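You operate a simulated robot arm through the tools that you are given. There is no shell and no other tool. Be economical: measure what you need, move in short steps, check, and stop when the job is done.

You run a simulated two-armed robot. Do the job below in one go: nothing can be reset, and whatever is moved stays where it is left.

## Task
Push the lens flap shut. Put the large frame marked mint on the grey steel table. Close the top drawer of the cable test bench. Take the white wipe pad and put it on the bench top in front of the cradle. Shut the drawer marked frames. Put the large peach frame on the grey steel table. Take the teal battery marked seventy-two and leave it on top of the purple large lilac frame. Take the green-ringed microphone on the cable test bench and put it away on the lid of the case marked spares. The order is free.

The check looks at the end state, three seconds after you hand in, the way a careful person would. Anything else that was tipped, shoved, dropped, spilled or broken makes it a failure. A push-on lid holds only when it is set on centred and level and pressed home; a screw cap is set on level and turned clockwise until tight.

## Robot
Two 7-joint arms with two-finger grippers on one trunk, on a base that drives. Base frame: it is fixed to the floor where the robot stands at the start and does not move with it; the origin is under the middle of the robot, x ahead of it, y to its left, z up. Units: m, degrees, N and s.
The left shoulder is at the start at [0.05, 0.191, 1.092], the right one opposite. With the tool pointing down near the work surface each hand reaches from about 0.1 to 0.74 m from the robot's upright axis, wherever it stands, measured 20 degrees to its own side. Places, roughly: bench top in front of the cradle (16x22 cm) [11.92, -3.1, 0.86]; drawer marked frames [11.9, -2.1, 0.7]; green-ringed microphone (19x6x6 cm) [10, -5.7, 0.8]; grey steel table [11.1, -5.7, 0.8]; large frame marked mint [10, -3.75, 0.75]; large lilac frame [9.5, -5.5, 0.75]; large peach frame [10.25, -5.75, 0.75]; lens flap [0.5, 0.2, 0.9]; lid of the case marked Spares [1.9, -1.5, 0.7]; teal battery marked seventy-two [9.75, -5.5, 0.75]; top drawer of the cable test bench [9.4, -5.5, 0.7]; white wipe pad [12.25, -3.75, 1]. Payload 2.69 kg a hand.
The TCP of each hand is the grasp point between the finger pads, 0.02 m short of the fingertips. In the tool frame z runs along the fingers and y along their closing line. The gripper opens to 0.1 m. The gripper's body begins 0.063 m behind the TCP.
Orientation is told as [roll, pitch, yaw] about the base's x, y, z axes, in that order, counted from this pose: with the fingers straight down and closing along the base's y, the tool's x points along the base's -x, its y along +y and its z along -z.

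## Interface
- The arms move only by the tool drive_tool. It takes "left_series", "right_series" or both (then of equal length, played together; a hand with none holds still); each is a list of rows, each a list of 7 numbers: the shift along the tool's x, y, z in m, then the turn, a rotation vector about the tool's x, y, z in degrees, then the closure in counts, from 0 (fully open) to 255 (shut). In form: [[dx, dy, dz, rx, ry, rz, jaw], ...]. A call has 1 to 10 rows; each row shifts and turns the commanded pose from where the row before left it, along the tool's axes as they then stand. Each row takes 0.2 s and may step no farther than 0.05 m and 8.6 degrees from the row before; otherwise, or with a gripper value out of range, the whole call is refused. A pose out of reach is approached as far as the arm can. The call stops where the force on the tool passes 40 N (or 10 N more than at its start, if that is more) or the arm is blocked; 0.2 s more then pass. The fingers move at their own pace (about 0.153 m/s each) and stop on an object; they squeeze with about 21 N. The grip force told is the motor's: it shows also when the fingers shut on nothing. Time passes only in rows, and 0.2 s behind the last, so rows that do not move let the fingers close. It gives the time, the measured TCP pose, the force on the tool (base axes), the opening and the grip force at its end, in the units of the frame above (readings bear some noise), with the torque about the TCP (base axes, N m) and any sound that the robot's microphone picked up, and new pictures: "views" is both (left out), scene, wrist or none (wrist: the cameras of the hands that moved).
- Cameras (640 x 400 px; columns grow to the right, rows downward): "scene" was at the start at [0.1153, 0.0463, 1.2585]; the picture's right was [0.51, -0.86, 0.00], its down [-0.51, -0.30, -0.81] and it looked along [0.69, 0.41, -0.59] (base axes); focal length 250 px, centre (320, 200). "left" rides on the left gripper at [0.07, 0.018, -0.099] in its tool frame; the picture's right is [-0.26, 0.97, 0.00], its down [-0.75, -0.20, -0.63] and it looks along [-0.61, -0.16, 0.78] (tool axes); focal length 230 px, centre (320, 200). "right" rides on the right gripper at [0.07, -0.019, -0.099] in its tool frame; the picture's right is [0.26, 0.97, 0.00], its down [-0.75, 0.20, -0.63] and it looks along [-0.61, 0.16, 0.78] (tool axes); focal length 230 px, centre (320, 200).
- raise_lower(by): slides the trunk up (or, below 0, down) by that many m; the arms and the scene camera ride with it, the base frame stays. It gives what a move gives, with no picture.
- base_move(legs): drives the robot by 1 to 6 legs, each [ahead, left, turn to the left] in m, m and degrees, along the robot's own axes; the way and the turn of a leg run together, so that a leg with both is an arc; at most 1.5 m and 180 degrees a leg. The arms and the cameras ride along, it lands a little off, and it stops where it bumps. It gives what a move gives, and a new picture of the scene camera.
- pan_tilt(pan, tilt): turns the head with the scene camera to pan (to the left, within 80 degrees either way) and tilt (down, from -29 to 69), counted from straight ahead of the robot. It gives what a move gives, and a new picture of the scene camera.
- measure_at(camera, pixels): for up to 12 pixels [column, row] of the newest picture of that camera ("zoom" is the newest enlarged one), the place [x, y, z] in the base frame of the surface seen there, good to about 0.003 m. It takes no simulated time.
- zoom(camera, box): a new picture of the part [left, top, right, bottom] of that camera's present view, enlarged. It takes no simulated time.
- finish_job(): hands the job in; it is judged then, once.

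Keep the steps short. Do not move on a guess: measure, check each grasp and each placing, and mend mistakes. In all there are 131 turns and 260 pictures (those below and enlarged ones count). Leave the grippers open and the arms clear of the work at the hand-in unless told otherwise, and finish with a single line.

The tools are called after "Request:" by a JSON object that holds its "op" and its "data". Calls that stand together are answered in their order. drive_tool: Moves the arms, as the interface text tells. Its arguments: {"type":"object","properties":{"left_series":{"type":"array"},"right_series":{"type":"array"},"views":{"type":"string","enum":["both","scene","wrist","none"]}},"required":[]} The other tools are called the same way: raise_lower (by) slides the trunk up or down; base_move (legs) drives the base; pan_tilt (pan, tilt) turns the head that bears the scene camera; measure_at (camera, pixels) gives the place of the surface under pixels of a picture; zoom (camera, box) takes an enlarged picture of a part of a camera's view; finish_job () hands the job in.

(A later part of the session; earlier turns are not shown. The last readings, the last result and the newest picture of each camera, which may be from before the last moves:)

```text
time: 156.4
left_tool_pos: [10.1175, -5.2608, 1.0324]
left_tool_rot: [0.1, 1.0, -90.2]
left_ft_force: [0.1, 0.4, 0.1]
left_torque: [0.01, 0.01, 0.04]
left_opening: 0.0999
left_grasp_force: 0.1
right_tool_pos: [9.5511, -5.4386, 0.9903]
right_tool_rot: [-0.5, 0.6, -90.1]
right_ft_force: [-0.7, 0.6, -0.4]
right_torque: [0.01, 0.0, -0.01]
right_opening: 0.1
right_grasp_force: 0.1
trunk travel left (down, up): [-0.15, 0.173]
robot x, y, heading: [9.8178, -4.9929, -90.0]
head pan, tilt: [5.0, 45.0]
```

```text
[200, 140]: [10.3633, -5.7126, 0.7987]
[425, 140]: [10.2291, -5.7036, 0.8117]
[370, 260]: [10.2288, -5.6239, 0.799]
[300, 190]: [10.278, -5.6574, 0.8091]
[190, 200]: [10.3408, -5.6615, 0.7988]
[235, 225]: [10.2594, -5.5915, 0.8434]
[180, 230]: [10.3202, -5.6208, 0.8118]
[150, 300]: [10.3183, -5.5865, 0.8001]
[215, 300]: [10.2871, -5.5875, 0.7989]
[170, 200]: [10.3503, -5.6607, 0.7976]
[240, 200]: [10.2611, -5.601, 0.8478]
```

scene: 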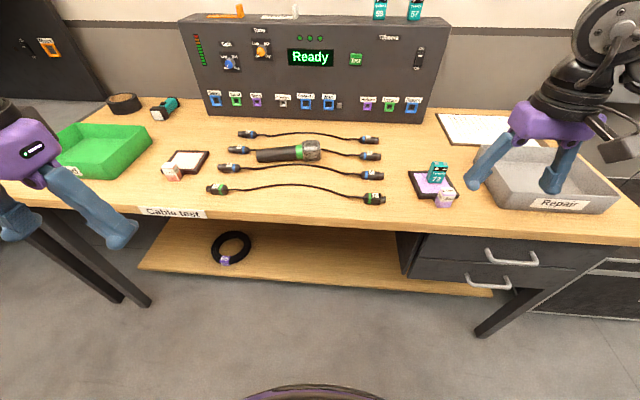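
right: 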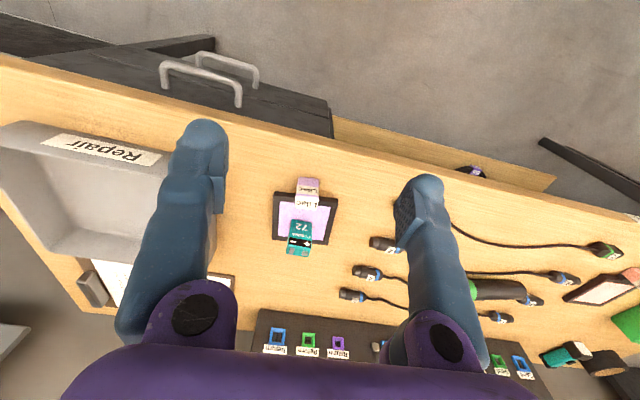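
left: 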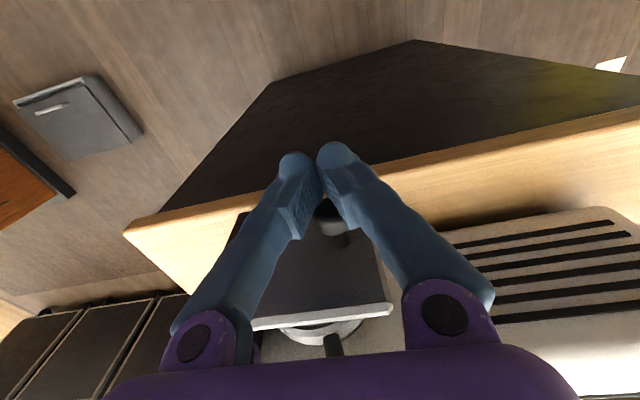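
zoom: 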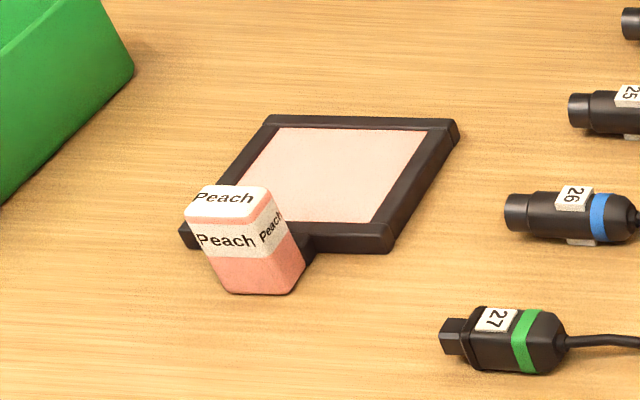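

The peach tab centre is about (10.27, −5.60), top z 0.848. I'll strafe left 0.25 m for good reach, then bring the left hand over it.

Request:
{"op": "base_move", "data": {"legs": [[0, 0.25, 0]]}}

Request:
{"op": "drive_tool", "data": {"left_series": [[-0.045, -0.012, 0, 0, 0, 0, 60], [-0.045, -0.012, 0, 0, 0, 0, 60], [-0.045, -0.012, 0, 0, 0, 0, 60], [-0.045, -0.012, 0, 0, 0, 0, 60], [-0.045, -0.012, 0, 0, 0, 0, 60], [-0.045, -0.012, 0.01, 0, 0, 0, 60], [-0.035, -0.012, 0.03, 0, 0, 0, 60], [-0.025, -0.012, 0.04, 0, 0, 0, 60]], "views": "both"}}

```text
time: 159.2
left_tool_pos: [10.3676, -5.2622, 1.0325]
left_tool_rot: [0.1, 1.1, -90.2]
left_ft_force: [0.3, -0.5, 0.0]
left_torque: [-0.02, 0.01, 0.0]
left_opening: 0.1002
left_grasp_force: 0.1
right_tool_pos: [9.7993, -5.4401, 0.9896]
right_tool_rot: [-0.5, 0.6, -90.1]
right_ft_force: [-0.2, -0.3, -0.2]
right_torque: [0.0, 0.01, 0.0]
right_opening: 0.0999
right_grasp_force: 0.1
trunk travel left (down, up): [-0.15, 0.173]
robot x, y, heading: [10.0675, -4.9928, -90.0]
head pan, tilt: [5.0, 45.0]
```

scene: 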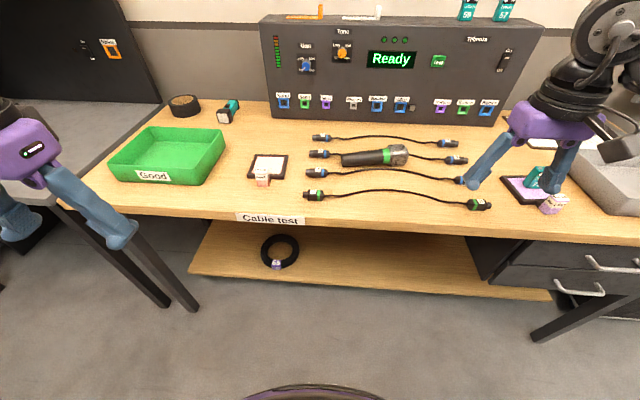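

```text
time: 161.0
left_tool_pos: [10.2998, -5.5561, 0.95]
left_tool_rot: [0.1, 1.0, -90.1]
left_ft_force: [0.4, 0.4, 0.5]
left_torque: [0.01, 0.0, -0.01]
left_opening: 0.0764
left_grasp_force: 0.0
left hand out of reach, approached as far as the arm can: row 7, 8
right_tool_pos: [9.8, -5.4395, 0.9893]
right_tool_rot: [-0.4, 0.5, -90.1]
right_ft_force: [0.5, 0.1, 0.5]
right_torque: [0.04, 0.04, -0.02]
right_opening: 0.1001
right_grasp_force: 0.1
trunk travel left (down, up): [-0.15, 0.173]
robot x, y, heading: [10.0696, -4.9933, -90.4]
head pan, tilt: [5.0, 45.0]
```

scene: 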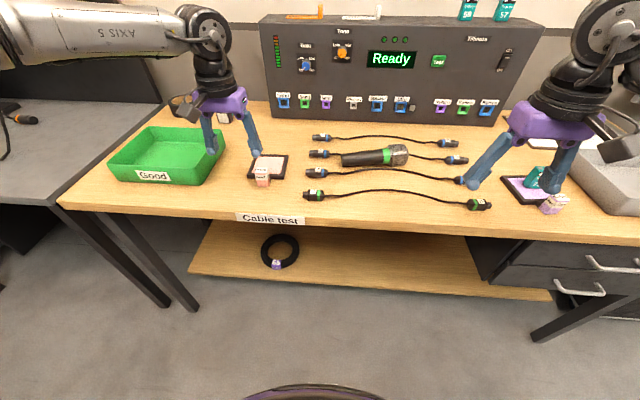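
left: 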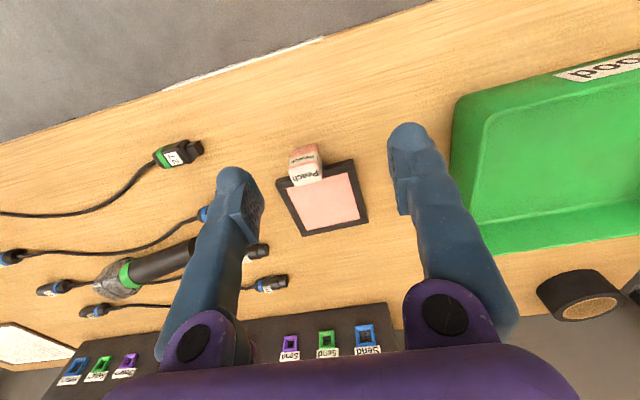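

The arm is near its reach limit, so I'll drive 0.08 m closer and measure the tab again.

Request:
{"op": "base_move", "data": {"legs": [[0.08, 0, 0]]}}

Request:
{"op": "drive_tool", "data": {"left_series": [[0, -0.01, 0, 0, 0, 0, 60]], "views": "wrist"}}

```text
time: 162.0
left_tool_pos: [10.2982, -5.6355, 0.9499]
left_tool_rot: [0.0, 1.1, -90.3]
left_ft_force: [-0.1, 0.1, -1.1]
left_torque: [0.02, 0.0, -0.01]
left_opening: 0.0764
left_grasp_force: 0.0
right_tool_pos: [9.7983, -5.5201, 0.9879]
right_tool_rot: [-0.4, 0.8, -90.2]
right_ft_force: [-0.1, 0.0, 0.4]
right_torque: [0.05, -0.02, -0.01]
right_opening: 0.1
right_grasp_force: 0.1
trunk travel left (down, up): [-0.15, 0.173]
robot x, y, heading: [10.0725, -5.0698, -90.3]
head pan, tilt: [5.0, 45.0]
```

scene: 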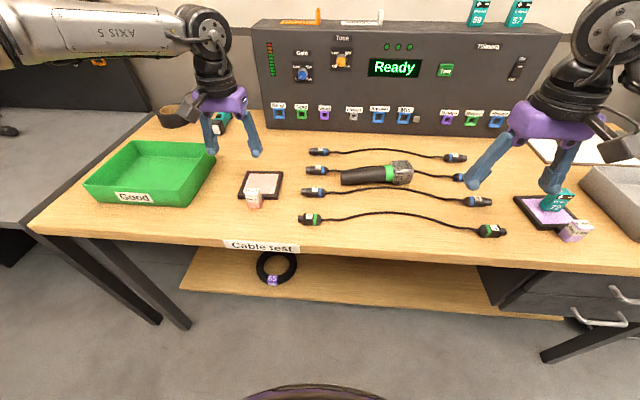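

```text
time: 162.4
left_tool_pos: [10.2931, -5.6307, 0.9522]
left_tool_rot: [0.0, 0.9, -90.3]
left_ft_force: [0.2, -0.2, 0.7]
left_torque: [-0.02, -0.01, 0.02]
left_opening: 0.0766
left_grasp_force: 0.0
left hand out of reach, approached as far as the arm can: row 1
right_tool_pos: [9.7983, -5.5197, 0.9892]
right_tool_rot: [-0.4, 0.6, -90.2]
right_ft_force: [0.2, 0.0, 0.0]
right_torque: [0.0, 0.01, 0.0]
right_opening: 0.1003
right_grasp_force: 0.0
trunk travel left (down, up): [-0.15, 0.173]
robot x, y, heading: [10.0709, -5.0719, -90.5]
head pan, tilt: [5.0, 45.0]
```

left: 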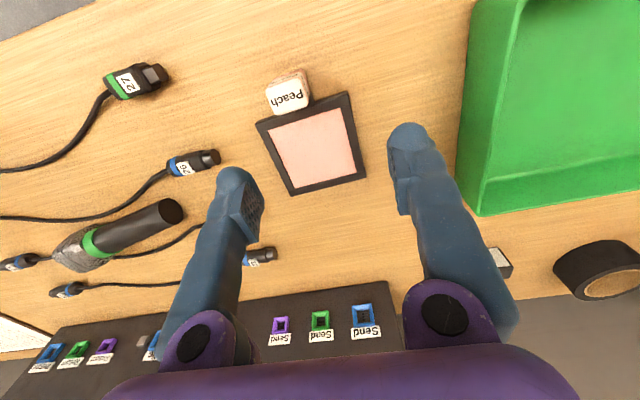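

Request:
{"op": "measure_at", "data": {"camera": "left", "pixels": [[268, 85], [306, 80], [271, 113], [310, 105], [290, 97], [258, 125], [348, 96], [366, 175], [292, 193]]}}

```text
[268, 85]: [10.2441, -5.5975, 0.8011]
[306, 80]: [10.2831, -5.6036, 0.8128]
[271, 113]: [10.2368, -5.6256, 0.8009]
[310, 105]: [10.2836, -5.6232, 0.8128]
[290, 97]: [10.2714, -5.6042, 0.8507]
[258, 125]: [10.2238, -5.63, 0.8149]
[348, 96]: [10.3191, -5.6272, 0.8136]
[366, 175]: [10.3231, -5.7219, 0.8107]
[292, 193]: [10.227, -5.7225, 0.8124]
```

The tab centre is about (10.271, −5.603). I'll align, lower to z 0.833, and close on the tab.

Request:
{"op": "drive_tool", "data": {"left_series": [[0.028, -0.022, 0, 0, 0, 0, 60], [0, 0, 0.03, 0, 0, 0, 60], [0, 0, 0.03, 0, 0, 0, 60], [0, 0, 0.03, 0, 0, 0, 60], [0, 0, 0.027, 0, 0, 0, 60], [0, 0, 0, 0, 0, 0, 60]], "views": "wrist"}}

```text
time: 163.8
left_tool_pos: [10.2889, -5.5812, 0.8447]
left_tool_rot: [0.0, 0.8, -90.3]
left_ft_force: [-0.1, 0.4, 0.1]
left_torque: [0.0, 0.01, 0.0]
left_opening: 0.0764
left_grasp_force: 0.1
left hand out of reach, approached as far as the arm can: row 3, 4, 5
right_tool_pos: [9.7998, -5.5186, 0.99]
right_tool_rot: [-0.4, 0.6, -90.2]
right_ft_force: [0.3, 0.0, -0.1]
right_torque: [0.03, 0.01, 0.0]
right_opening: 0.1003
right_grasp_force: 0.1
trunk travel left (down, up): [-0.15, 0.173]
robot x, y, heading: [10.0699, -5.0715, -90.3]
head pan, tilt: [5.0, 45.0]
```

left: 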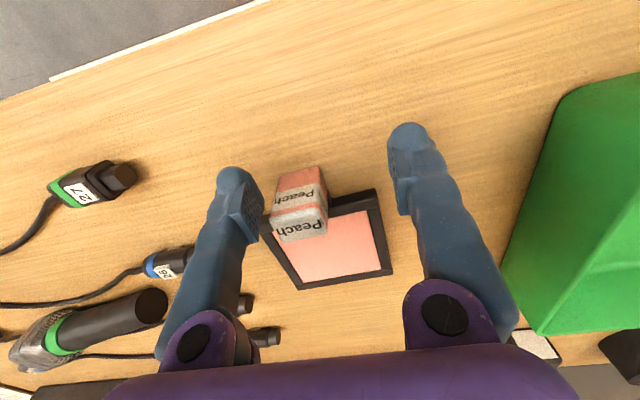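

The left arm is running out of reach here, while the right arm reaches well. I'll raise and tuck the left hand and use the right hand instead, after strafing left.

Request:
{"op": "drive_tool", "data": {"left_series": [[0, 0, -0.045, 0, 0, 0, 60], [0, 0, -0.045, 0, 0, 0, 0], [0, 0, -0.045, 0, 0, 0, 0], [0.04, 0, -0.03, 0, 0, 0, 0], [0.048, 0, 0, 0, 0, 0, 0], [0.048, 0, 0, 0, 0, 0, 0], [0.048, 0, 0, 0, 0, 0, 0], [0.048, 0, 0, 0, 0, 0, 0]], "right_series": [[0, 0, 0, 0, 0, 0, 0], [0, 0, 0, 0, 0, 0, 0], [0, 0, 0, 0, 0, 0, 0], [0.03, 0, -0.03, 0, 0, 0, 0], [0.03, 0, 0, 0, 0, 0, 0], [0.03, 0, 0, 0, 0, 0, 0], [0.0, 0, 0, 0, 0, 0, 0], [0, 0, 0, 0, 0, 0, 0]], "views": "none"}}

Request:
{"op": "base_move", "data": {"legs": [[0, 0.4, 0.3]]}}

```text
time: 165.6
left_tool_pos: [10.2898, -5.3524, 1.0143]
left_tool_rot: [-0.1, 0.9, -90.3]
left_ft_force: [0.1, 1.2, 0.4]
left_torque: [-0.05, 0.0, 0.03]
left_opening: 0.1
left_grasp_force: 0.0
right_tool_pos: [9.7993, -5.4299, 1.0205]
right_tool_rot: [-0.4, 0.6, -90.2]
right_ft_force: [0.0, 0.3, -0.2]
right_torque: [0.01, 0.01, 0.02]
right_opening: 0.0998
right_grasp_force: 0.1
trunk travel left (down, up): [-0.15, 0.173]
robot x, y, heading: [10.072, -5.0715, -90.2]
head pan, tilt: [5.0, 45.0]
```

```text
time: 169.7
left_tool_pos: [10.6914, -5.3523, 1.0145]
left_tool_rot: [0.0, 1.0, -90.0]
left_ft_force: [0.3, 0.4, 0.2]
left_torque: [-0.02, 0.02, -0.02]
left_opening: 0.1
left_grasp_force: 0.1
right_tool_pos: [10.2024, -5.4333, 1.0206]
right_tool_rot: [-0.4, 0.7, -90.0]
right_ft_force: [-0.8, 0.1, -0.5]
right_torque: [0.0, -0.01, -0.01]
right_opening: 0.1002
right_grasp_force: 0.0
trunk travel left (down, up): [-0.15, 0.173]
robot x, y, heading: [10.4675, -5.074, -90.1]
head pan, tilt: [5.0, 45.0]
```

scene: 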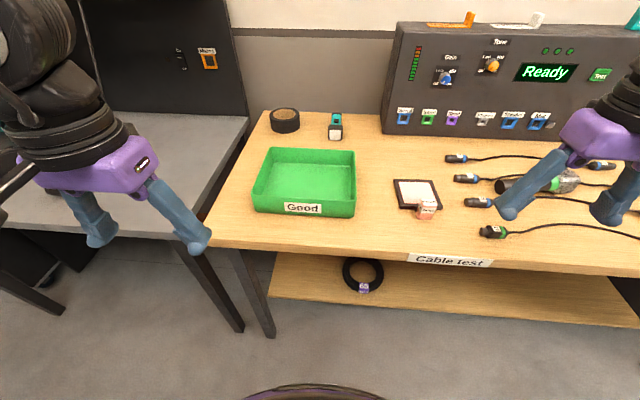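

I'll move the right hand over the peach tab.

Request:
{"op": "drive_tool", "data": {"right_series": [[-0.042, 0.017, 0.01, 0, 0, 0, 40], [-0.042, 0.017, 0.01, 0, 0, 0, 40], [-0.042, 0.017, 0.01, 0, 0, 0, 40], [-0.042, 0.0176, 0.01, 0, 0, 0, 40], [0, 0, 0.04, 0, 0, 0, 40]], "views": "wrist"}}

```text
time: 170.9
left_tool_pos: [10.6914, -5.3539, 1.0149]
left_tool_rot: [0.1, 1.0, -90.1]
left_ft_force: [-0.7, 0.5, 0.4]
left_torque: [-0.05, 0.02, -0.03]
left_opening: 0.1
left_grasp_force: 0.0
right_tool_pos: [10.2681, -5.599, 0.9376]
right_tool_rot: [-0.4, 0.7, -90.0]
right_ft_force: [0.1, -0.4, 0.2]
right_torque: [0.0, -0.03, -0.01]
right_opening: 0.0843
right_grasp_force: 0.0
trunk travel left (down, up): [-0.15, 0.173]
robot x, y, heading: [10.4718, -5.0728, -90.0]
head pan, tilt: [5.0, 45.0]
```

right: 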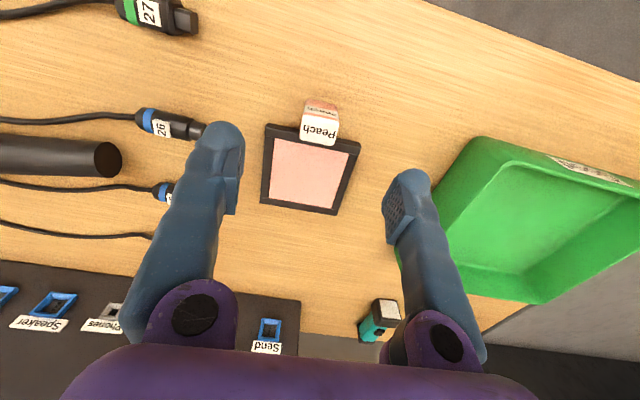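

Request:
{"op": "measure_at", "data": {"camera": "right", "pixels": [[302, 117], [338, 121], [302, 140], [333, 145], [320, 131], [480, 140], [425, 235], [500, 290]]}}

```text
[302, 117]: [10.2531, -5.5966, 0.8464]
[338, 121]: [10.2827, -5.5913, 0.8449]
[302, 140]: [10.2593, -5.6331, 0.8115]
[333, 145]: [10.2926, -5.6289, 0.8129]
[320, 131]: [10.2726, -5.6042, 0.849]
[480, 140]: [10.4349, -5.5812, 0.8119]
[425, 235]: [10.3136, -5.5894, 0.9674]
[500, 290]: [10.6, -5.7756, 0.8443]
```

Tab centre is (10.270, −5.603) and the tray is clear. I'll lower and grip.

Request:
{"op": "drive_tool", "data": {"right_series": [[-0.003, 0.002, 0.02, 0, 0, 0, 90], [0, 0, 0.03, 0, 0, 0, 90], [0, 0, 0.03, 0, 0, 0, 90], [0, 0, 0.0235, 0, 0, 0, 90], [0, 0, 0, 0, 0, 0, 255], [0, 0, 0, 0, 0, 0, 255], [0, 0, 0, 0, 0, 0, 255]], "views": "none"}}

Request:
{"op": "drive_tool", "data": {"right_series": [[0, 0, -0.02, 0, 0, 0, 255], [0, 0, -0.03, 0, 0, 0, 255], [0, 0, -0.04, 0, 0, 0, 255], [0, 0, -0.04, 0, 0, 0, 255]], "views": "both"}}

```text
time: 172.5
left_tool_pos: [10.691, -5.3553, 1.0139]
left_tool_rot: [0.1, 1.0, -90.2]
left_ft_force: [-0.5, 0.6, 0.1]
left_torque: [-0.01, -0.02, 0.0]
left_opening: 0.0998
left_grasp_force: 0.0
right_tool_pos: [10.2706, -5.6008, 0.8333]
right_tool_rot: [-0.4, 0.6, -90.0]
right_ft_force: [0.9, 0.6, -0.7]
right_torque: [0.03, -0.07, 0.01]
right_opening: 0.0311
right_grasp_force: 21.1
trunk travel left (down, up): [-0.15, 0.173]
robot x, y, heading: [10.4695, -5.0753, -90.2]
head pan, tilt: [5.0, 45.0]
```

```text
time: 173.5
left_tool_pos: [10.6925, -5.3531, 1.0142]
left_tool_rot: [0.0, 1.0, -90.1]
left_ft_force: [-0.1, 0.6, 1.0]
left_torque: [0.01, 0.0, -0.03]
left_opening: 0.1001
left_grasp_force: 0.0
right_tool_pos: [10.2724, -5.6034, 0.9645]
right_tool_rot: [-0.5, 0.6, -90.1]
right_ft_force: [-0.6, 0.8, -1.9]
right_torque: [0.07, -0.02, -0.05]
right_opening: 0.0311
right_grasp_force: 21.5
trunk travel left (down, up): [-0.15, 0.173]
robot x, y, heading: [10.474, -5.0696, -90.2]
head pan, tilt: [5.0, 45.0]
```

scene: 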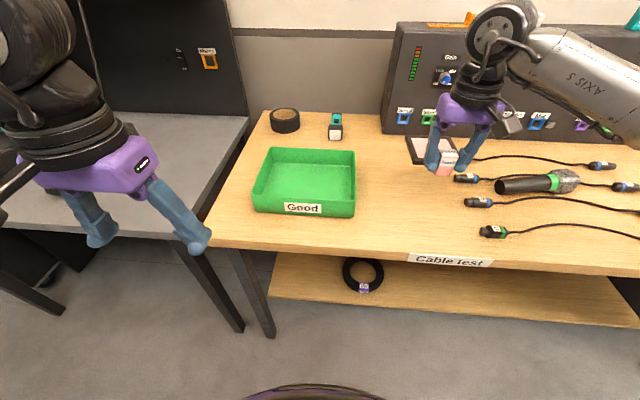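
right: 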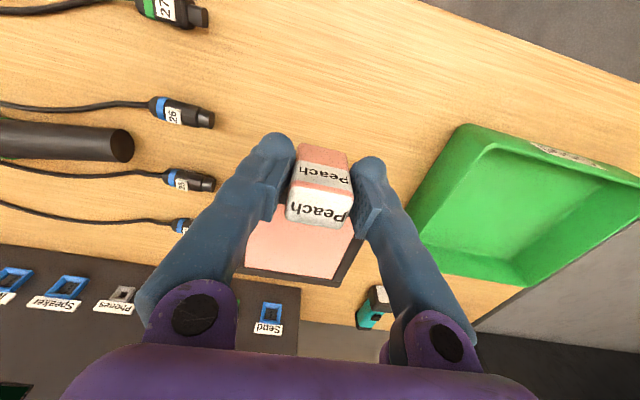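

The frame is held. I'll look at the steel table before moving.

Request:
{"op": "pan_tilt", "data": {"pan": 45, "tilt": 35}}

```text
time: 174.6
left_tool_pos: [10.6923, -5.3541, 1.0146]
left_tool_rot: [0.0, 1.0, -90.1]
left_ft_force: [0.0, 1.0, 0.5]
left_torque: [-0.02, -0.02, 0.02]
left_opening: 0.1
left_grasp_force: 0.1
right_tool_pos: [10.2716, -5.6034, 0.9641]
right_tool_rot: [-0.4, 0.6, -89.9]
right_ft_force: [0.1, -0.6, -0.6]
right_torque: [0.08, -0.01, -0.05]
right_opening: 0.0312
right_grasp_force: 21.2
trunk travel left (down, up): [-0.15, 0.173]
robot x, y, heading: [10.4671, -5.0777, -90.3]
head pan, tilt: [45.0, 35.0]
```

scene: 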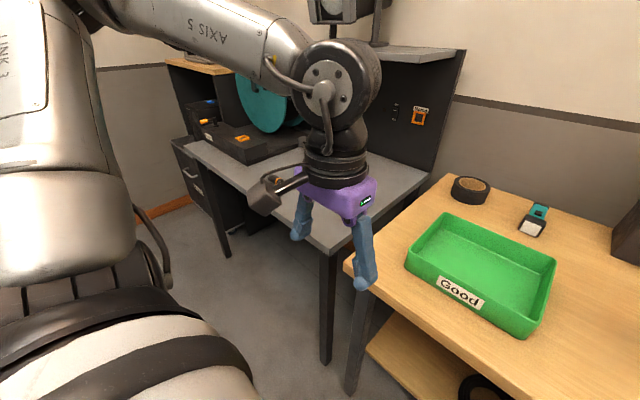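

Request:
{"op": "measure_at", "data": {"camera": "scene", "pixels": [[325, 250], [432, 175], [390, 170], [410, 55], [460, 52], [240, 155], [215, 140], [195, 190], [225, 250], [395, 210], [325, 360]]}}

Request:
{"op": "base_move", "data": {"legs": [[0, 0.42, 0.3]]}}

Request:
{"op": "pan_tilt", "data": {"pan": 0, "tilt": 40}}

```text
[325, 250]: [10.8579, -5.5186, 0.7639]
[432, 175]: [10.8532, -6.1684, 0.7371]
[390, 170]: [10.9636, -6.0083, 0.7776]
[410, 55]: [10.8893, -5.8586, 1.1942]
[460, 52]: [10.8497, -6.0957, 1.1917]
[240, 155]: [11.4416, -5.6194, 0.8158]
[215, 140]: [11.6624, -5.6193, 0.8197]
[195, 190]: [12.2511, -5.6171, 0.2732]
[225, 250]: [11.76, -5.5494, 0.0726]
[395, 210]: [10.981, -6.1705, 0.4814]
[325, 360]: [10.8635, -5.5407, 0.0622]
```

```text
time: 178.8
left_tool_pos: [11.1134, -5.3504, 1.0149]
left_tool_rot: [0.0, 0.9, -89.6]
left_ft_force: [0.1, -0.6, 0.6]
left_torque: [0.0, -0.01, 0.01]
left_opening: 0.0997
left_grasp_force: 0.1
right_tool_pos: [10.6952, -5.6031, 0.9652]
right_tool_rot: [-0.4, 0.6, -89.5]
right_ft_force: [-0.7, -0.3, -1.2]
right_torque: [0.08, -0.02, -0.01]
right_opening: 0.0311
right_grasp_force: 21.0
trunk travel left (down, up): [-0.15, 0.173]
robot x, y, heading: [10.889, -5.0681, -89.6]
head pan, tilt: [45.0, 35.0]
```

scene: 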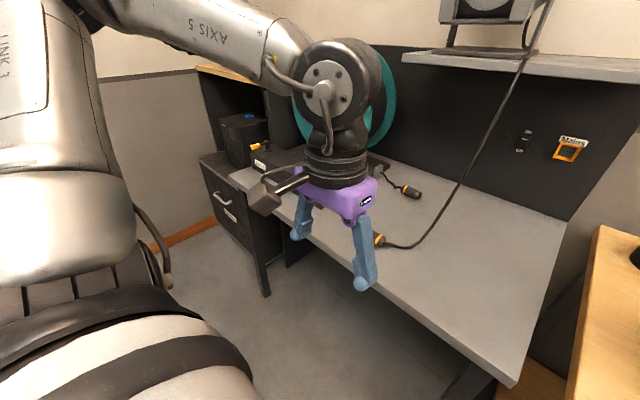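

```text
time: 179.9
left_tool_pos: [11.1132, -5.3528, 1.0154]
left_tool_rot: [0.0, 1.1, -89.6]
left_ft_force: [0.0, 0.2, 0.9]
left_torque: [-0.01, 0.03, -0.02]
left_opening: 0.1001
left_grasp_force: 0.0
right_tool_pos: [10.694, -5.6034, 0.9644]
right_tool_rot: [-0.4, 0.6, -89.6]
right_ft_force: [0.0, 0.1, -1.6]
right_torque: [0.07, 0.01, 0.01]
right_opening: 0.0314
right_grasp_force: 21.4
trunk travel left (down, up): [-0.15, 0.173]
robot x, y, heading: [10.8904, -5.072, -89.4]
head pan, tilt: [0.0, 40.0]
```

scene: 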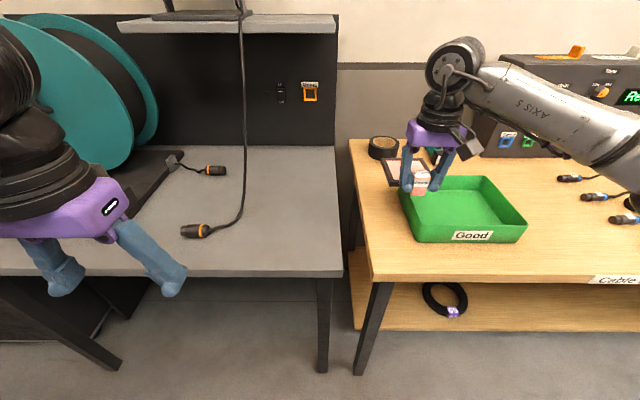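

The right part of the steel table is free beside the hanging cable. I'll measure it.

Request:
{"op": "measure_at", "data": {"camera": "scene", "pixels": [[338, 268], [335, 155], [245, 215], [235, 225], [195, 230], [180, 265], [290, 210], [290, 265], [240, 120], [243, 170], [290, 165]]}}

```text
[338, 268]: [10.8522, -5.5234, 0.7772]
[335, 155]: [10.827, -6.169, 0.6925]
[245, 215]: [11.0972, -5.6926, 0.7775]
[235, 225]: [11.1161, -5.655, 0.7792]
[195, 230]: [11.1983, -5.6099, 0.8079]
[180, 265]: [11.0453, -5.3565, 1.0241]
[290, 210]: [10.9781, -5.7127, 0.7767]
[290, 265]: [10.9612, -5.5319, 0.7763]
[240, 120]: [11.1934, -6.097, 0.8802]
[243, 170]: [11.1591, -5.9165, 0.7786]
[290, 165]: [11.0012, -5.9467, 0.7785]
```

The free area is x 10.86–11.09, y −5.52 to −5.95, z 0.777. I'll put the peach tab at (10.925, −5.71), leaving room for mint. First I'll strafe left 0.15 m with the left hand pulled back.

Request:
{"op": "drive_tool", "data": {"left_series": [[0.04, -0.02, 0, 0, 0, 0, 0], [0.04, -0.02, 0, 0, 0, 0, 0]], "views": "none"}}

Request:
{"op": "base_move", "data": {"legs": [[0, 0.15, -0.4]]}}

```text
time: 180.5
left_tool_pos: [11.0639, -5.2886, 1.0286]
left_tool_rot: [0.3, 1.1, -89.7]
left_ft_force: [-0.1, 0.3, -0.3]
left_torque: [0.01, -0.04, -0.03]
left_opening: 0.1001
left_grasp_force: 0.1
left hand out of reach, approached as far as the arm can: row 2
right_tool_pos: [10.6931, -5.6034, 0.9639]
right_tool_rot: [-0.4, 0.6, -89.6]
right_ft_force: [-0.2, 0.2, -1.9]
right_torque: [0.07, -0.06, 0.0]
right_opening: 0.0311
right_grasp_force: 21.1
trunk travel left (down, up): [-0.15, 0.173]
robot x, y, heading: [10.8923, -5.0724, -89.8]
head pan, tilt: [0.0, 40.0]
```

```text
time: 182.5
left_tool_pos: [11.2116, -5.2909, 1.0292]
left_tool_rot: [0.1, 1.1, -90.1]
left_ft_force: [0.6, 0.5, -0.3]
left_torque: [-0.01, 0.0, 0.01]
left_opening: 0.1
left_grasp_force: 0.1
right_tool_pos: [10.8397, -5.6018, 0.964]
right_tool_rot: [-0.5, 0.6, -89.9]
right_ft_force: [0.0, -0.8, -1.1]
right_torque: [0.07, 0.01, -0.01]
right_opening: 0.0309
right_grasp_force: 20.8
trunk travel left (down, up): [-0.15, 0.173]
robot x, y, heading: [11.0384, -5.0705, -89.9]
head pan, tilt: [0.0, 40.0]
```

scene: 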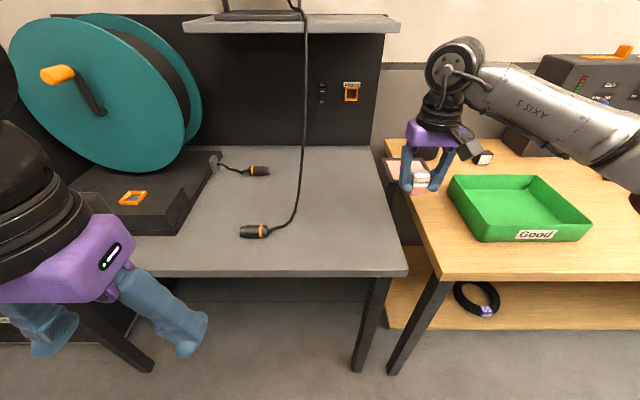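

Now I'll carry the frame over and lower it to just above the table.

Request:
{"op": "drive_tool", "data": {"right_series": [[-0.036, 0.0283, 0, 0, 0, 0, 255], [-0.036, 0.0283, 0, 0, 0, 0, 255], [-0.036, 0.0283, 0, 0, 0, 0, 255], [0, 0, 0.04, 0, 0, 0, 255], [0, 0, 0.04, 0, 0, 0, 255], [0, 0, 0.04, 0, 0, 0, 255], [0, 0, 0.02, 0, 0, 0, 255]], "views": "both"}}

```text
time: 184.1
left_tool_pos: [11.2116, -5.2899, 1.0295]
left_tool_rot: [0.1, 1.0, -90.1]
left_ft_force: [-0.6, -0.3, 0.9]
left_torque: [0.0, -0.03, -0.01]
left_opening: 0.0999
left_grasp_force: 0.0
right_tool_pos: [10.9251, -5.7088, 0.8228]
right_tool_rot: [-0.5, 0.6, -89.9]
right_ft_force: [0.1, -1.2, -1.7]
right_torque: [0.1, 0.02, -0.03]
right_opening: 0.0309
right_grasp_force: 20.8
trunk travel left (down, up): [-0.15, 0.173]
robot x, y, heading: [11.0405, -5.074, -90.0]
head pan, tilt: [0.0, 40.0]
```

scene: 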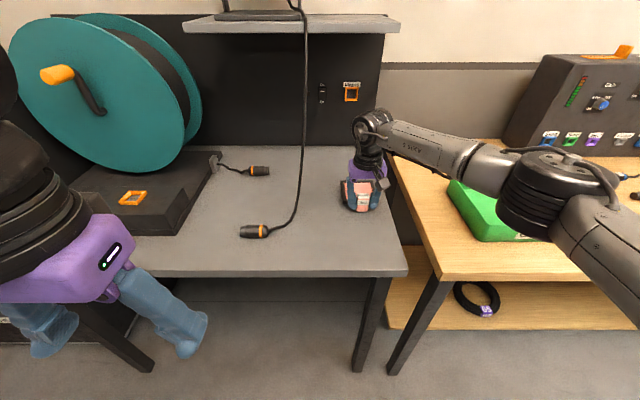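
right: 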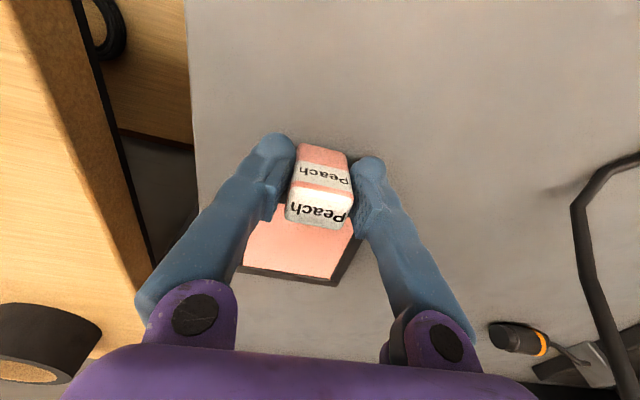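

I'll lower the last centimetre until contact.

Request:
{"op": "drive_tool", "data": {"right_series": [[0, 0, 0.005, 0, 0, 0, 255], [0, 0, 0.004, 0, 0, 0, 255], [0, 0, 0.003, 0, 0, 0, 255], [0, 0, 0, 0, 0, 0, 255]], "views": "none"}}

```text
time: 185.1
left_tool_pos: [11.2112, -5.2877, 1.0294]
left_tool_rot: [0.1, 1.0, -90.0]
left_ft_force: [0.3, -0.7, 0.8]
left_torque: [-0.01, -0.03, -0.01]
left_opening: 0.1
left_grasp_force: 0.0
right_tool_pos: [10.9248, -5.7071, 0.8142]
right_tool_rot: [-0.3, 0.3, -90.0]
right_ft_force: [-1.4, -3.4, 16.8]
right_torque: [-0.06, 0.05, 0.01]
right_opening: 0.0315
right_grasp_force: 21.1
trunk travel left (down, up): [-0.15, 0.173]
robot x, y, heading: [11.0383, -5.0698, -90.2]
head pan, tilt: [0.0, 40.0]
```

The frame is resting on the table at 17 N. I'll release, rise, and check.

Request:
{"op": "drive_tool", "data": {"right_series": [[0, 0, -0.002, 0, 0, 0, 150], [0, 0, 0, 0, 0, 0, 120], [0, 0, -0.02, 0, 0, 0, 120], [0, 0, -0.045, 0, 0, 0, 120], [0, 0, -0.045, 0, 0, 0, 0], [0, 0, -0.045, 0, 0, 0, 0], [0.045, 0, -0.01, 0, 0, 0, 0], [0.045, 0, -0.01, 0, 0, 0, 0], [0.045, 0, 0, 0, 0, 0, 0], [0.045, 0, 0, 0, 0, 0, 0]], "views": "scene"}}

Request:
{"op": "zoom", "data": {"camera": "scene", "box": [230, 130, 420, 280]}}

```text
time: 187.3
left_tool_pos: [11.2107, -5.2898, 1.0289]
left_tool_rot: [0.1, 1.2, -90.0]
left_ft_force: [-0.6, -0.4, -0.2]
left_torque: [-0.01, 0.01, 0.0]
left_opening: 0.0998
left_grasp_force: 0.2
right_tool_pos: [10.9249, -5.5289, 0.988]
right_tool_rot: [-0.6, 0.7, -90.0]
right_ft_force: [-0.1, -0.2, -0.4]
right_torque: [0.0, 0.0, 0.0]
right_opening: 0.1
right_grasp_force: 0.1
trunk travel left (down, up): [-0.15, 0.173]
robot x, y, heading: [11.0411, -5.0707, -90.1]
head pan, tilt: [0.0, 40.0]
```

scene: 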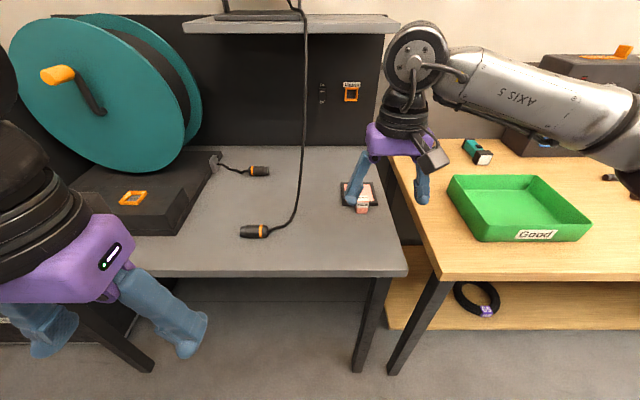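

```text
2.67 times, centred on (325, 205) of scene
```

zoom: 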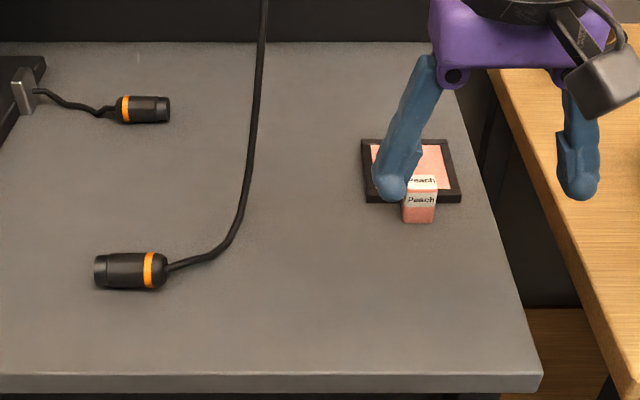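

The peach frame sits flat on the steel table. Next is mint: I'll tuck the right hand, back away, move toward x≈10.3, and turn to face the frames table.

Request:
{"op": "drive_tool", "data": {"right_series": [[0.045, 0, -0.01, 0, 0, 0, 0], [0.045, -0.01, -0.01, 0, 0, 0, 0], [0.045, -0.01, -0.01, 0, 0, 0, 0], [0.04, -0.01, 0, 0, 0, 0, 0]], "views": "none"}}

Request:
{"op": "base_move", "data": {"legs": [[-0.32, 0, 0], [0, -0.9, 0], [0, 0, 180]]}}

Request:
{"op": "pan_tilt", "data": {"pan": 0, "tilt": 35}}

```text
time: 188.3
left_tool_pos: [11.2129, -5.2903, 1.0289]
left_tool_rot: [0.1, 1.2, -90.1]
left_ft_force: [0.5, 0.2, -0.1]
left_torque: [0.02, 0.04, 0.01]
left_opening: 0.1002
left_grasp_force: 0.2
right_tool_pos: [10.8955, -5.3548, 1.0219]
right_tool_rot: [-0.4, 0.6, -90.0]
right_ft_force: [0.6, 0.0, -0.5]
right_torque: [-0.01, 0.01, 0.01]
right_opening: 0.0999
right_grasp_force: 0.0
trunk travel left (down, up): [-0.15, 0.173]
robot x, y, heading: [11.0393, -5.0705, -90.0]
head pan, tilt: [0.0, 40.0]
```

```text
time: 205.5
left_tool_pos: [9.9811, -4.5254, 1.0305]
left_tool_rot: [0.1, 1.0, 88.8]
left_ft_force: [0.0, 0.4, -0.3]
left_torque: [0.01, 0.02, -0.01]
left_opening: 0.1003
left_grasp_force: 0.0
right_tool_pos: [10.297, -4.465, 1.0209]
right_tool_rot: [-0.3, 0.7, 89.0]
right_ft_force: [-0.1, 0.6, 0.1]
right_torque: [-0.01, 0.0, 0.0]
right_opening: 0.0998
right_grasp_force: 0.1
trunk travel left (down, up): [-0.15, 0.173]
robot x, y, heading: [10.1462, -4.7492, 88.9]
head pan, tilt: [0.0, 40.0]
```

scene: 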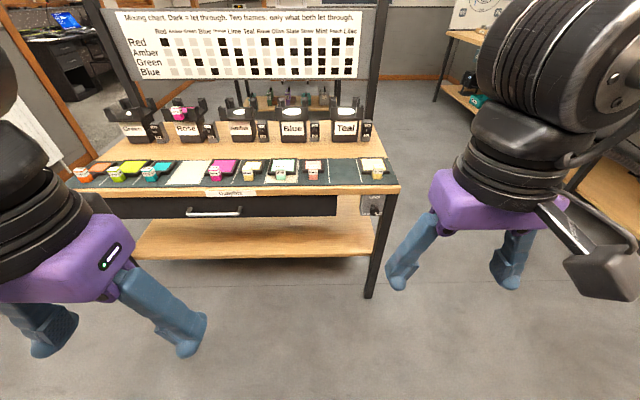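

```text
time: 206.2
left_tool_pos: [9.98, -4.5262, 1.0293]
left_tool_rot: [0.1, 1.0, 88.9]
left_ft_force: [-0.5, -0.3, 0.1]
left_torque: [0.05, 0.0, 0.0]
left_opening: 0.1001
left_grasp_force: 0.1
right_tool_pos: [10.2965, -4.4656, 1.0207]
right_tool_rot: [-0.4, 0.6, 88.9]
right_ft_force: [0.0, -0.6, 0.3]
right_torque: [0.02, -0.01, 0.01]
right_opening: 0.0997
right_grasp_force: 0.0
trunk travel left (down, up): [-0.15, 0.173]
robot x, y, heading: [10.1472, -4.744, 88.9]
head pan, tilt: [0.0, 35.0]
```

scene: 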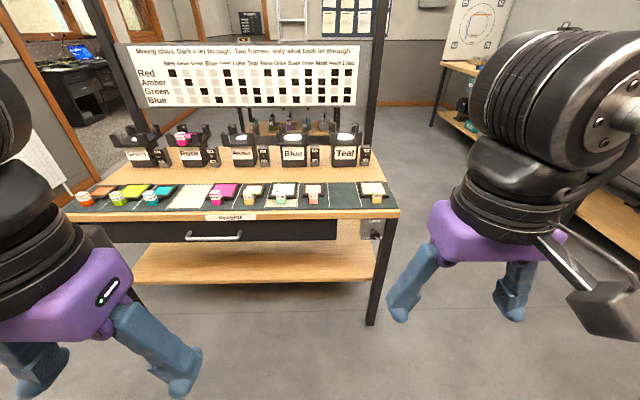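

Several frames lie in a row. I'll zoom to read the labels.

Request:
{"op": "zoom", "data": {"camera": "scene", "box": [200, 160, 400, 230]}}

Request:
{"op": "zoom", "data": {"camera": "scene", "box": [60, 160, 240, 230]}}

```text
3.20 times, centred on (300, 195) of scene
```

zoom: 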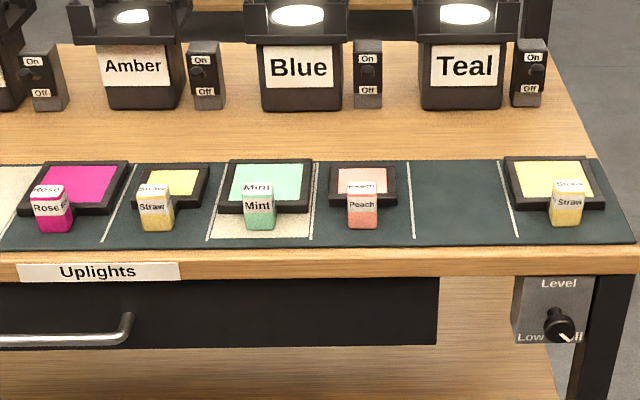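

```text
3.56 times, centred on (150, 195) of scene
```

zoom: 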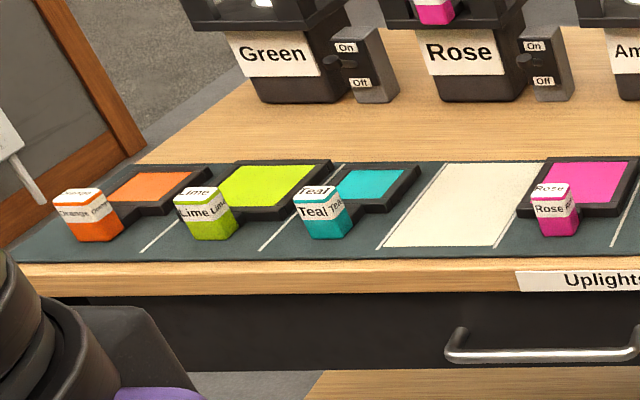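

Mint is the large one at scene (283,195), and the peach here is the small one. I'll measure mint.

Request:
{"op": "zoom", "data": {"camera": "scene", "box": [255, 175, 315, 215]}}

Request:
{"op": "measure_at", "data": {"camera": "scene", "pixels": [[281, 196], [281, 204], [285, 188], [250, 198], [312, 200], [272, 186], [292, 186], [270, 199], [300, 192], [285, 214]]}}

```text
10.00 times, centred on (285, 195) of scene
```

zoom: 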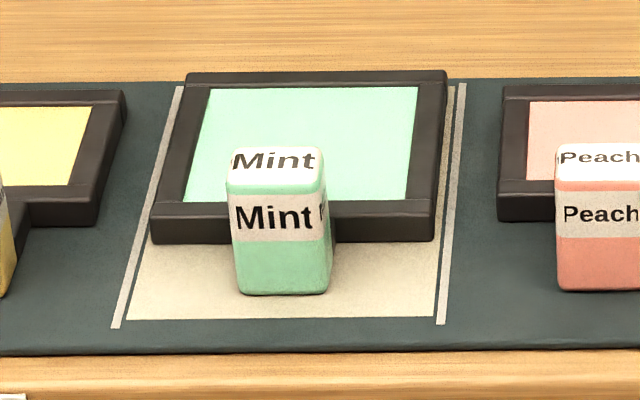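

```text
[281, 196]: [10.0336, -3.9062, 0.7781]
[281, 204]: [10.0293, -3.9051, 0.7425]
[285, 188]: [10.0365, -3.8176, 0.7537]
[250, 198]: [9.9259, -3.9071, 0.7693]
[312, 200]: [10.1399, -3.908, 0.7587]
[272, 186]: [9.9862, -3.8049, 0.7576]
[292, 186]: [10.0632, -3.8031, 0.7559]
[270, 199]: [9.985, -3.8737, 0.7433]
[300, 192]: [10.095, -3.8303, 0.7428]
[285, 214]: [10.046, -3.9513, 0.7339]
```

The mint tab is at (10.031, −3.891) with the table at z 0.742. I'll move the base so the right hand lines up: left 0.27 m, ahead 0.34 m.

Request:
{"op": "base_move", "data": {"legs": [[0, 0.27, 1.1], [0.34, 0, 0]]}}

Request:
{"op": "drive_tool", "data": {"right_series": [[-0.045, 0, 0.01, 0, 0, 0, 90], [-0.045, 0, 0.01, 0, 0, 0, 90], [-0.045, 0, 0.02, 0, 0, 0, 90], [-0.045, 0, 0.02, 0, 0, 0, 90], [-0.045, 0, 0.02, 0, 0, 0, 90], [0, 0, 0.04, 0, 0, 0, 90]], "views": "both"}}

```text
time: 210.9
left_tool_pos: [9.7062, -4.1864, 1.0301]
left_tool_rot: [0.2, 1.1, 90.0]
left_ft_force: [-0.8, 0.5, 0.0]
left_torque: [-0.01, -0.01, -0.01]
left_opening: 0.0999
left_grasp_force: 0.0
right_tool_pos: [10.0227, -4.1214, 1.0202]
right_tool_rot: [-0.4, 0.6, 90.1]
right_ft_force: [-0.5, -0.6, -0.3]
right_torque: [-0.02, 0.02, -0.02]
right_opening: 0.0999
right_grasp_force: 0.1
trunk travel left (down, up): [-0.15, 0.173]
robot x, y, heading: [9.8799, -4.4039, 90.2]
head pan, tilt: [0.0, 35.0]
```

scene: 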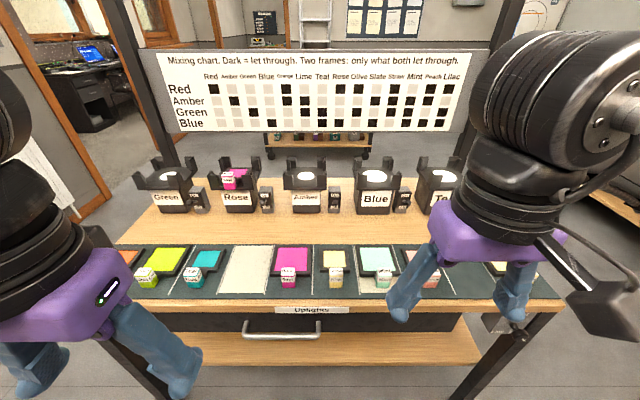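

```text
time: 212.3
left_tool_pos: [9.7073, -4.1876, 1.0293]
left_tool_rot: [0.0, 1.1, 90.1]
left_ft_force: [0.8, -0.1, -0.7]
left_torque: [-0.03, 0.0, 0.01]
left_opening: 0.0999
left_grasp_force: 0.1
right_tool_pos: [10.0249, -3.8962, 0.8975]
right_tool_rot: [-0.4, 0.6, 90.3]
right_ft_force: [-0.3, -0.1, -0.8]
right_torque: [0.02, -0.01, 0.02]
right_opening: 0.0646
right_grasp_force: 0.1
trunk travel left (down, up): [-0.15, 0.173]
robot x, y, heading: [9.8812, -4.4061, 90.0]
head pan, tilt: [0.0, 35.0]
```

scene: 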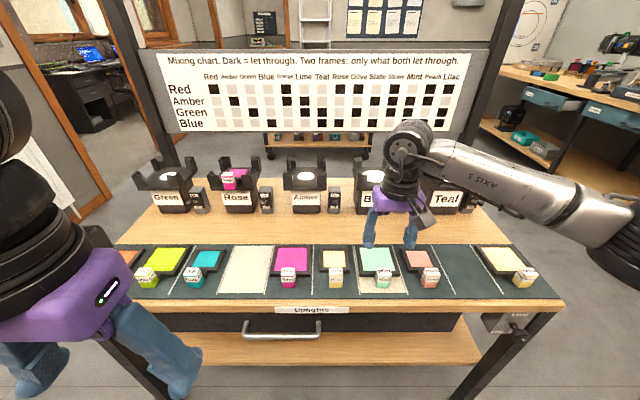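
right: 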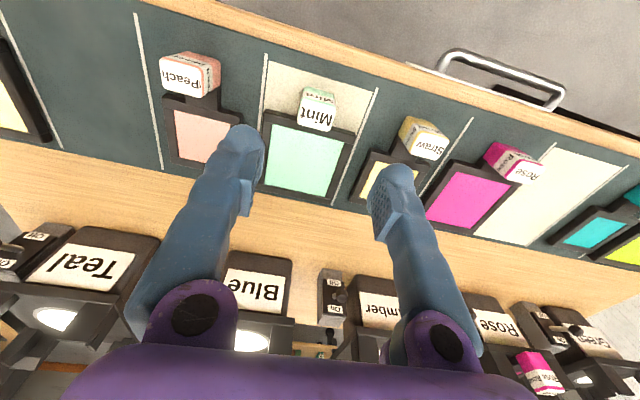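

Request:
{"op": "measure_at", "data": {"camera": "right", "pixels": [[300, 108], [336, 112], [300, 122], [330, 128], [316, 115], [405, 140], [440, 155], [218, 88]]}}

```text
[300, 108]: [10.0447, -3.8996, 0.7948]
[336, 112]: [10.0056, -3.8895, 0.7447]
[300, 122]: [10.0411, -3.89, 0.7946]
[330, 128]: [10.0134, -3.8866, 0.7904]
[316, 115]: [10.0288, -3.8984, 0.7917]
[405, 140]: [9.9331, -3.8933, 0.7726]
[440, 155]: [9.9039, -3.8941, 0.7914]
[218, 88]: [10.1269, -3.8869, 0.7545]
```

Tab centre is (10.029, −3.892). I'll lower and grip.

Request:
{"op": "drive_tool", "data": {"right_series": [[-0.003, -0.004, 0.02, 0, 0, 0, 90], [0, 0, 0.035, 0, 0, 0, 90], [0, 0, 0.035, 0, 0, 0, 90], [0, 0, 0.0295, 0, 0, 0, 90], [0, 0, 0, 0, 0, 0, 255], [0, 0, 0, 0, 0, 0, 255], [0, 0, 0, 0, 0, 0, 255]], "views": "wrist"}}

```text
time: 213.9
left_tool_pos: [9.7079, -4.1873, 1.0292]
left_tool_rot: [0.2, 1.1, 90.0]
left_ft_force: [0.0, -0.7, 0.4]
left_torque: [0.0, -0.02, 0.01]
left_opening: 0.0999
left_grasp_force: 0.0
right_tool_pos: [10.0287, -3.896, 0.779]
right_tool_rot: [-0.4, 0.6, 90.1]
right_ft_force: [0.0, 0.1, 0.0]
right_torque: [-0.1, -0.01, -0.01]
right_opening: 0.0309
right_grasp_force: 21.2
trunk travel left (down, up): [-0.15, 0.173]
robot x, y, heading: [9.881, -4.4071, 90.1]
head pan, tilt: [0.0, 35.0]
```

right: 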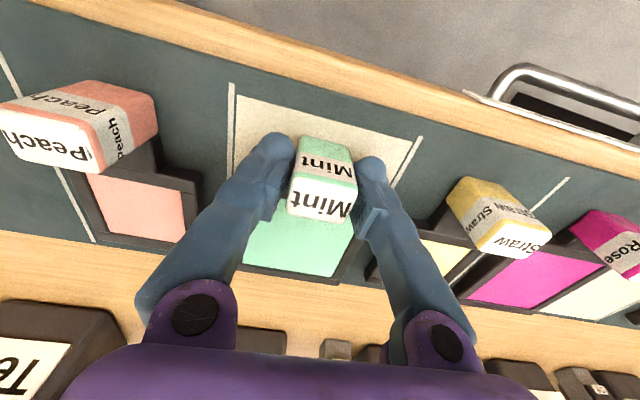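

Gripped at 0.031. I'll lift, pull back, then back away from the table and turn to the steel table.

Request:
{"op": "drive_tool", "data": {"right_series": [[0, 0, -0.02, 0, 0, 0, 255], [0, 0, -0.045, 0, 0, 0, 255], [0, 0, -0.045, 0, 0, 0, 255], [0, 0, -0.045, 0, 0, 0, 255], [0, 0, -0.045, 0, 0, 0, 255], [0.04, 0, -0.02, 0, 0, 0, 255], [0.045, 0, 0, 0, 0, 0, 255], [0.045, 0, 0, 0, 0, 0, 255], [0.045, 0, 0, 0, 0, 0, 255]], "views": "wrist"}}

Request:
{"op": "base_move", "data": {"legs": [[-0.36, 0, 0], [0, 0, -180], [0, 1.3, 0]]}}

```text
time: 215.9
left_tool_pos: [9.7065, -4.1881, 1.0298]
left_tool_rot: [0.2, 1.1, 90.0]
left_ft_force: [-0.5, 0.8, -0.4]
left_torque: [0.01, -0.01, -0.04]
left_opening: 0.1001
left_grasp_force: 0.1
right_tool_pos: [10.0283, -4.0675, 0.9993]
right_tool_rot: [-0.4, 0.6, 90.0]
right_ft_force: [0.7, -0.2, -1.5]
right_torque: [-0.09, -0.03, -0.01]
right_opening: 0.0313
right_grasp_force: 21.1
trunk travel left (down, up): [-0.15, 0.173]
robot x, y, heading: [9.8797, -4.4033, 89.9]
head pan, tilt: [0.0, 35.0]
```

right: 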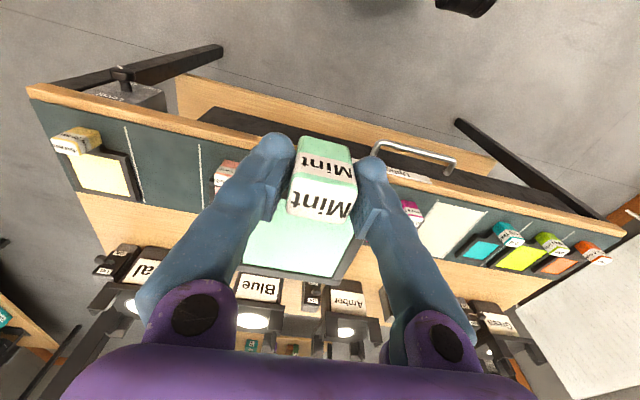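

```text
time: 236.8
left_tool_pos: [11.3423, -5.0196, 1.0298]
left_tool_rot: [0.1, 1.2, -91.5]
left_ft_force: [0.4, -0.3, 0.0]
left_torque: [0.04, 0.01, 0.05]
left_opening: 0.1
left_grasp_force: 0.0
right_tool_pos: [11.0208, -5.134, 1.0007]
right_tool_rot: [-0.4, 0.6, -91.4]
right_ft_force: [0.1, -0.1, -1.8]
right_torque: [0.09, -0.02, -0.01]
right_opening: 0.0313
right_grasp_force: 21.3
trunk travel left (down, up): [-0.15, 0.173]
robot x, y, heading: [11.1783, -4.7958, -91.6]
head pan, tilt: [0.0, 35.0]
```

scene: 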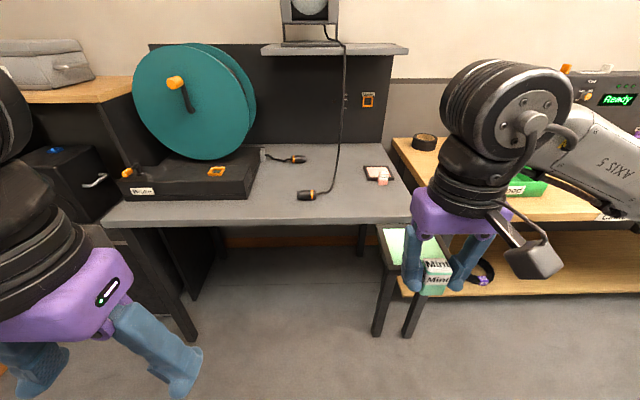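

Facing the steel table with mint held. I'll approach 0.2 m and straighten.

Request:
{"op": "base_move", "data": {"legs": [[0.2, 0, 1.6]]}}

Request:
{"op": "pan_tilt", "data": {"pan": 0, "tilt": 42}}

```text
time: 238.4
left_tool_pos: [11.3476, -5.2149, 1.0293]
left_tool_rot: [0.2, 1.2, -89.9]
left_ft_force: [-0.3, -1.2, 0.0]
left_torque: [0.02, 0.01, -0.01]
left_opening: 0.1001
left_grasp_force: 0.1
right_tool_pos: [11.0273, -5.3367, 0.9993]
right_tool_rot: [-0.5, 0.6, -89.8]
right_ft_force: [-0.6, -0.3, -1.2]
right_torque: [0.07, 0.0, -0.01]
right_opening: 0.0308
right_grasp_force: 20.6
trunk travel left (down, up): [-0.15, 0.173]
robot x, y, heading: [11.1753, -4.9952, -89.9]
head pan, tilt: [0.0, 35.0]
```

scene: 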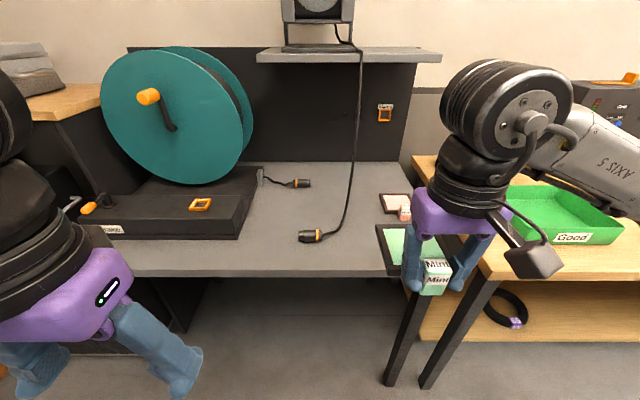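

```text
time: 239.1
left_tool_pos: [11.348, -5.2136, 1.0284]
left_tool_rot: [0.1, 1.1, -89.9]
left_ft_force: [1.1, -0.4, -0.2]
left_torque: [-0.03, 0.01, 0.01]
left_opening: 0.1001
left_grasp_force: 0.0
right_tool_pos: [11.0281, -5.3357, 0.9996]
right_tool_rot: [-0.4, 0.6, -89.8]
right_ft_force: [0.6, -0.6, -2.1]
right_torque: [0.11, 0.01, -0.01]
right_opening: 0.0311
right_grasp_force: 21.4
trunk travel left (down, up): [-0.15, 0.173]
robot x, y, heading: [11.1778, -4.9992, -89.9]
head pan, tilt: [0.0, 42.0]
```

scene: 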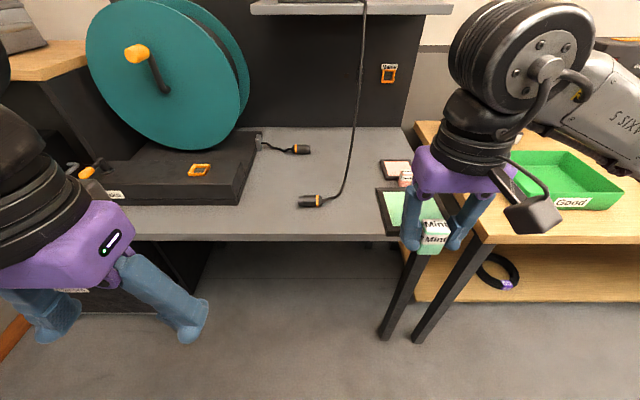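

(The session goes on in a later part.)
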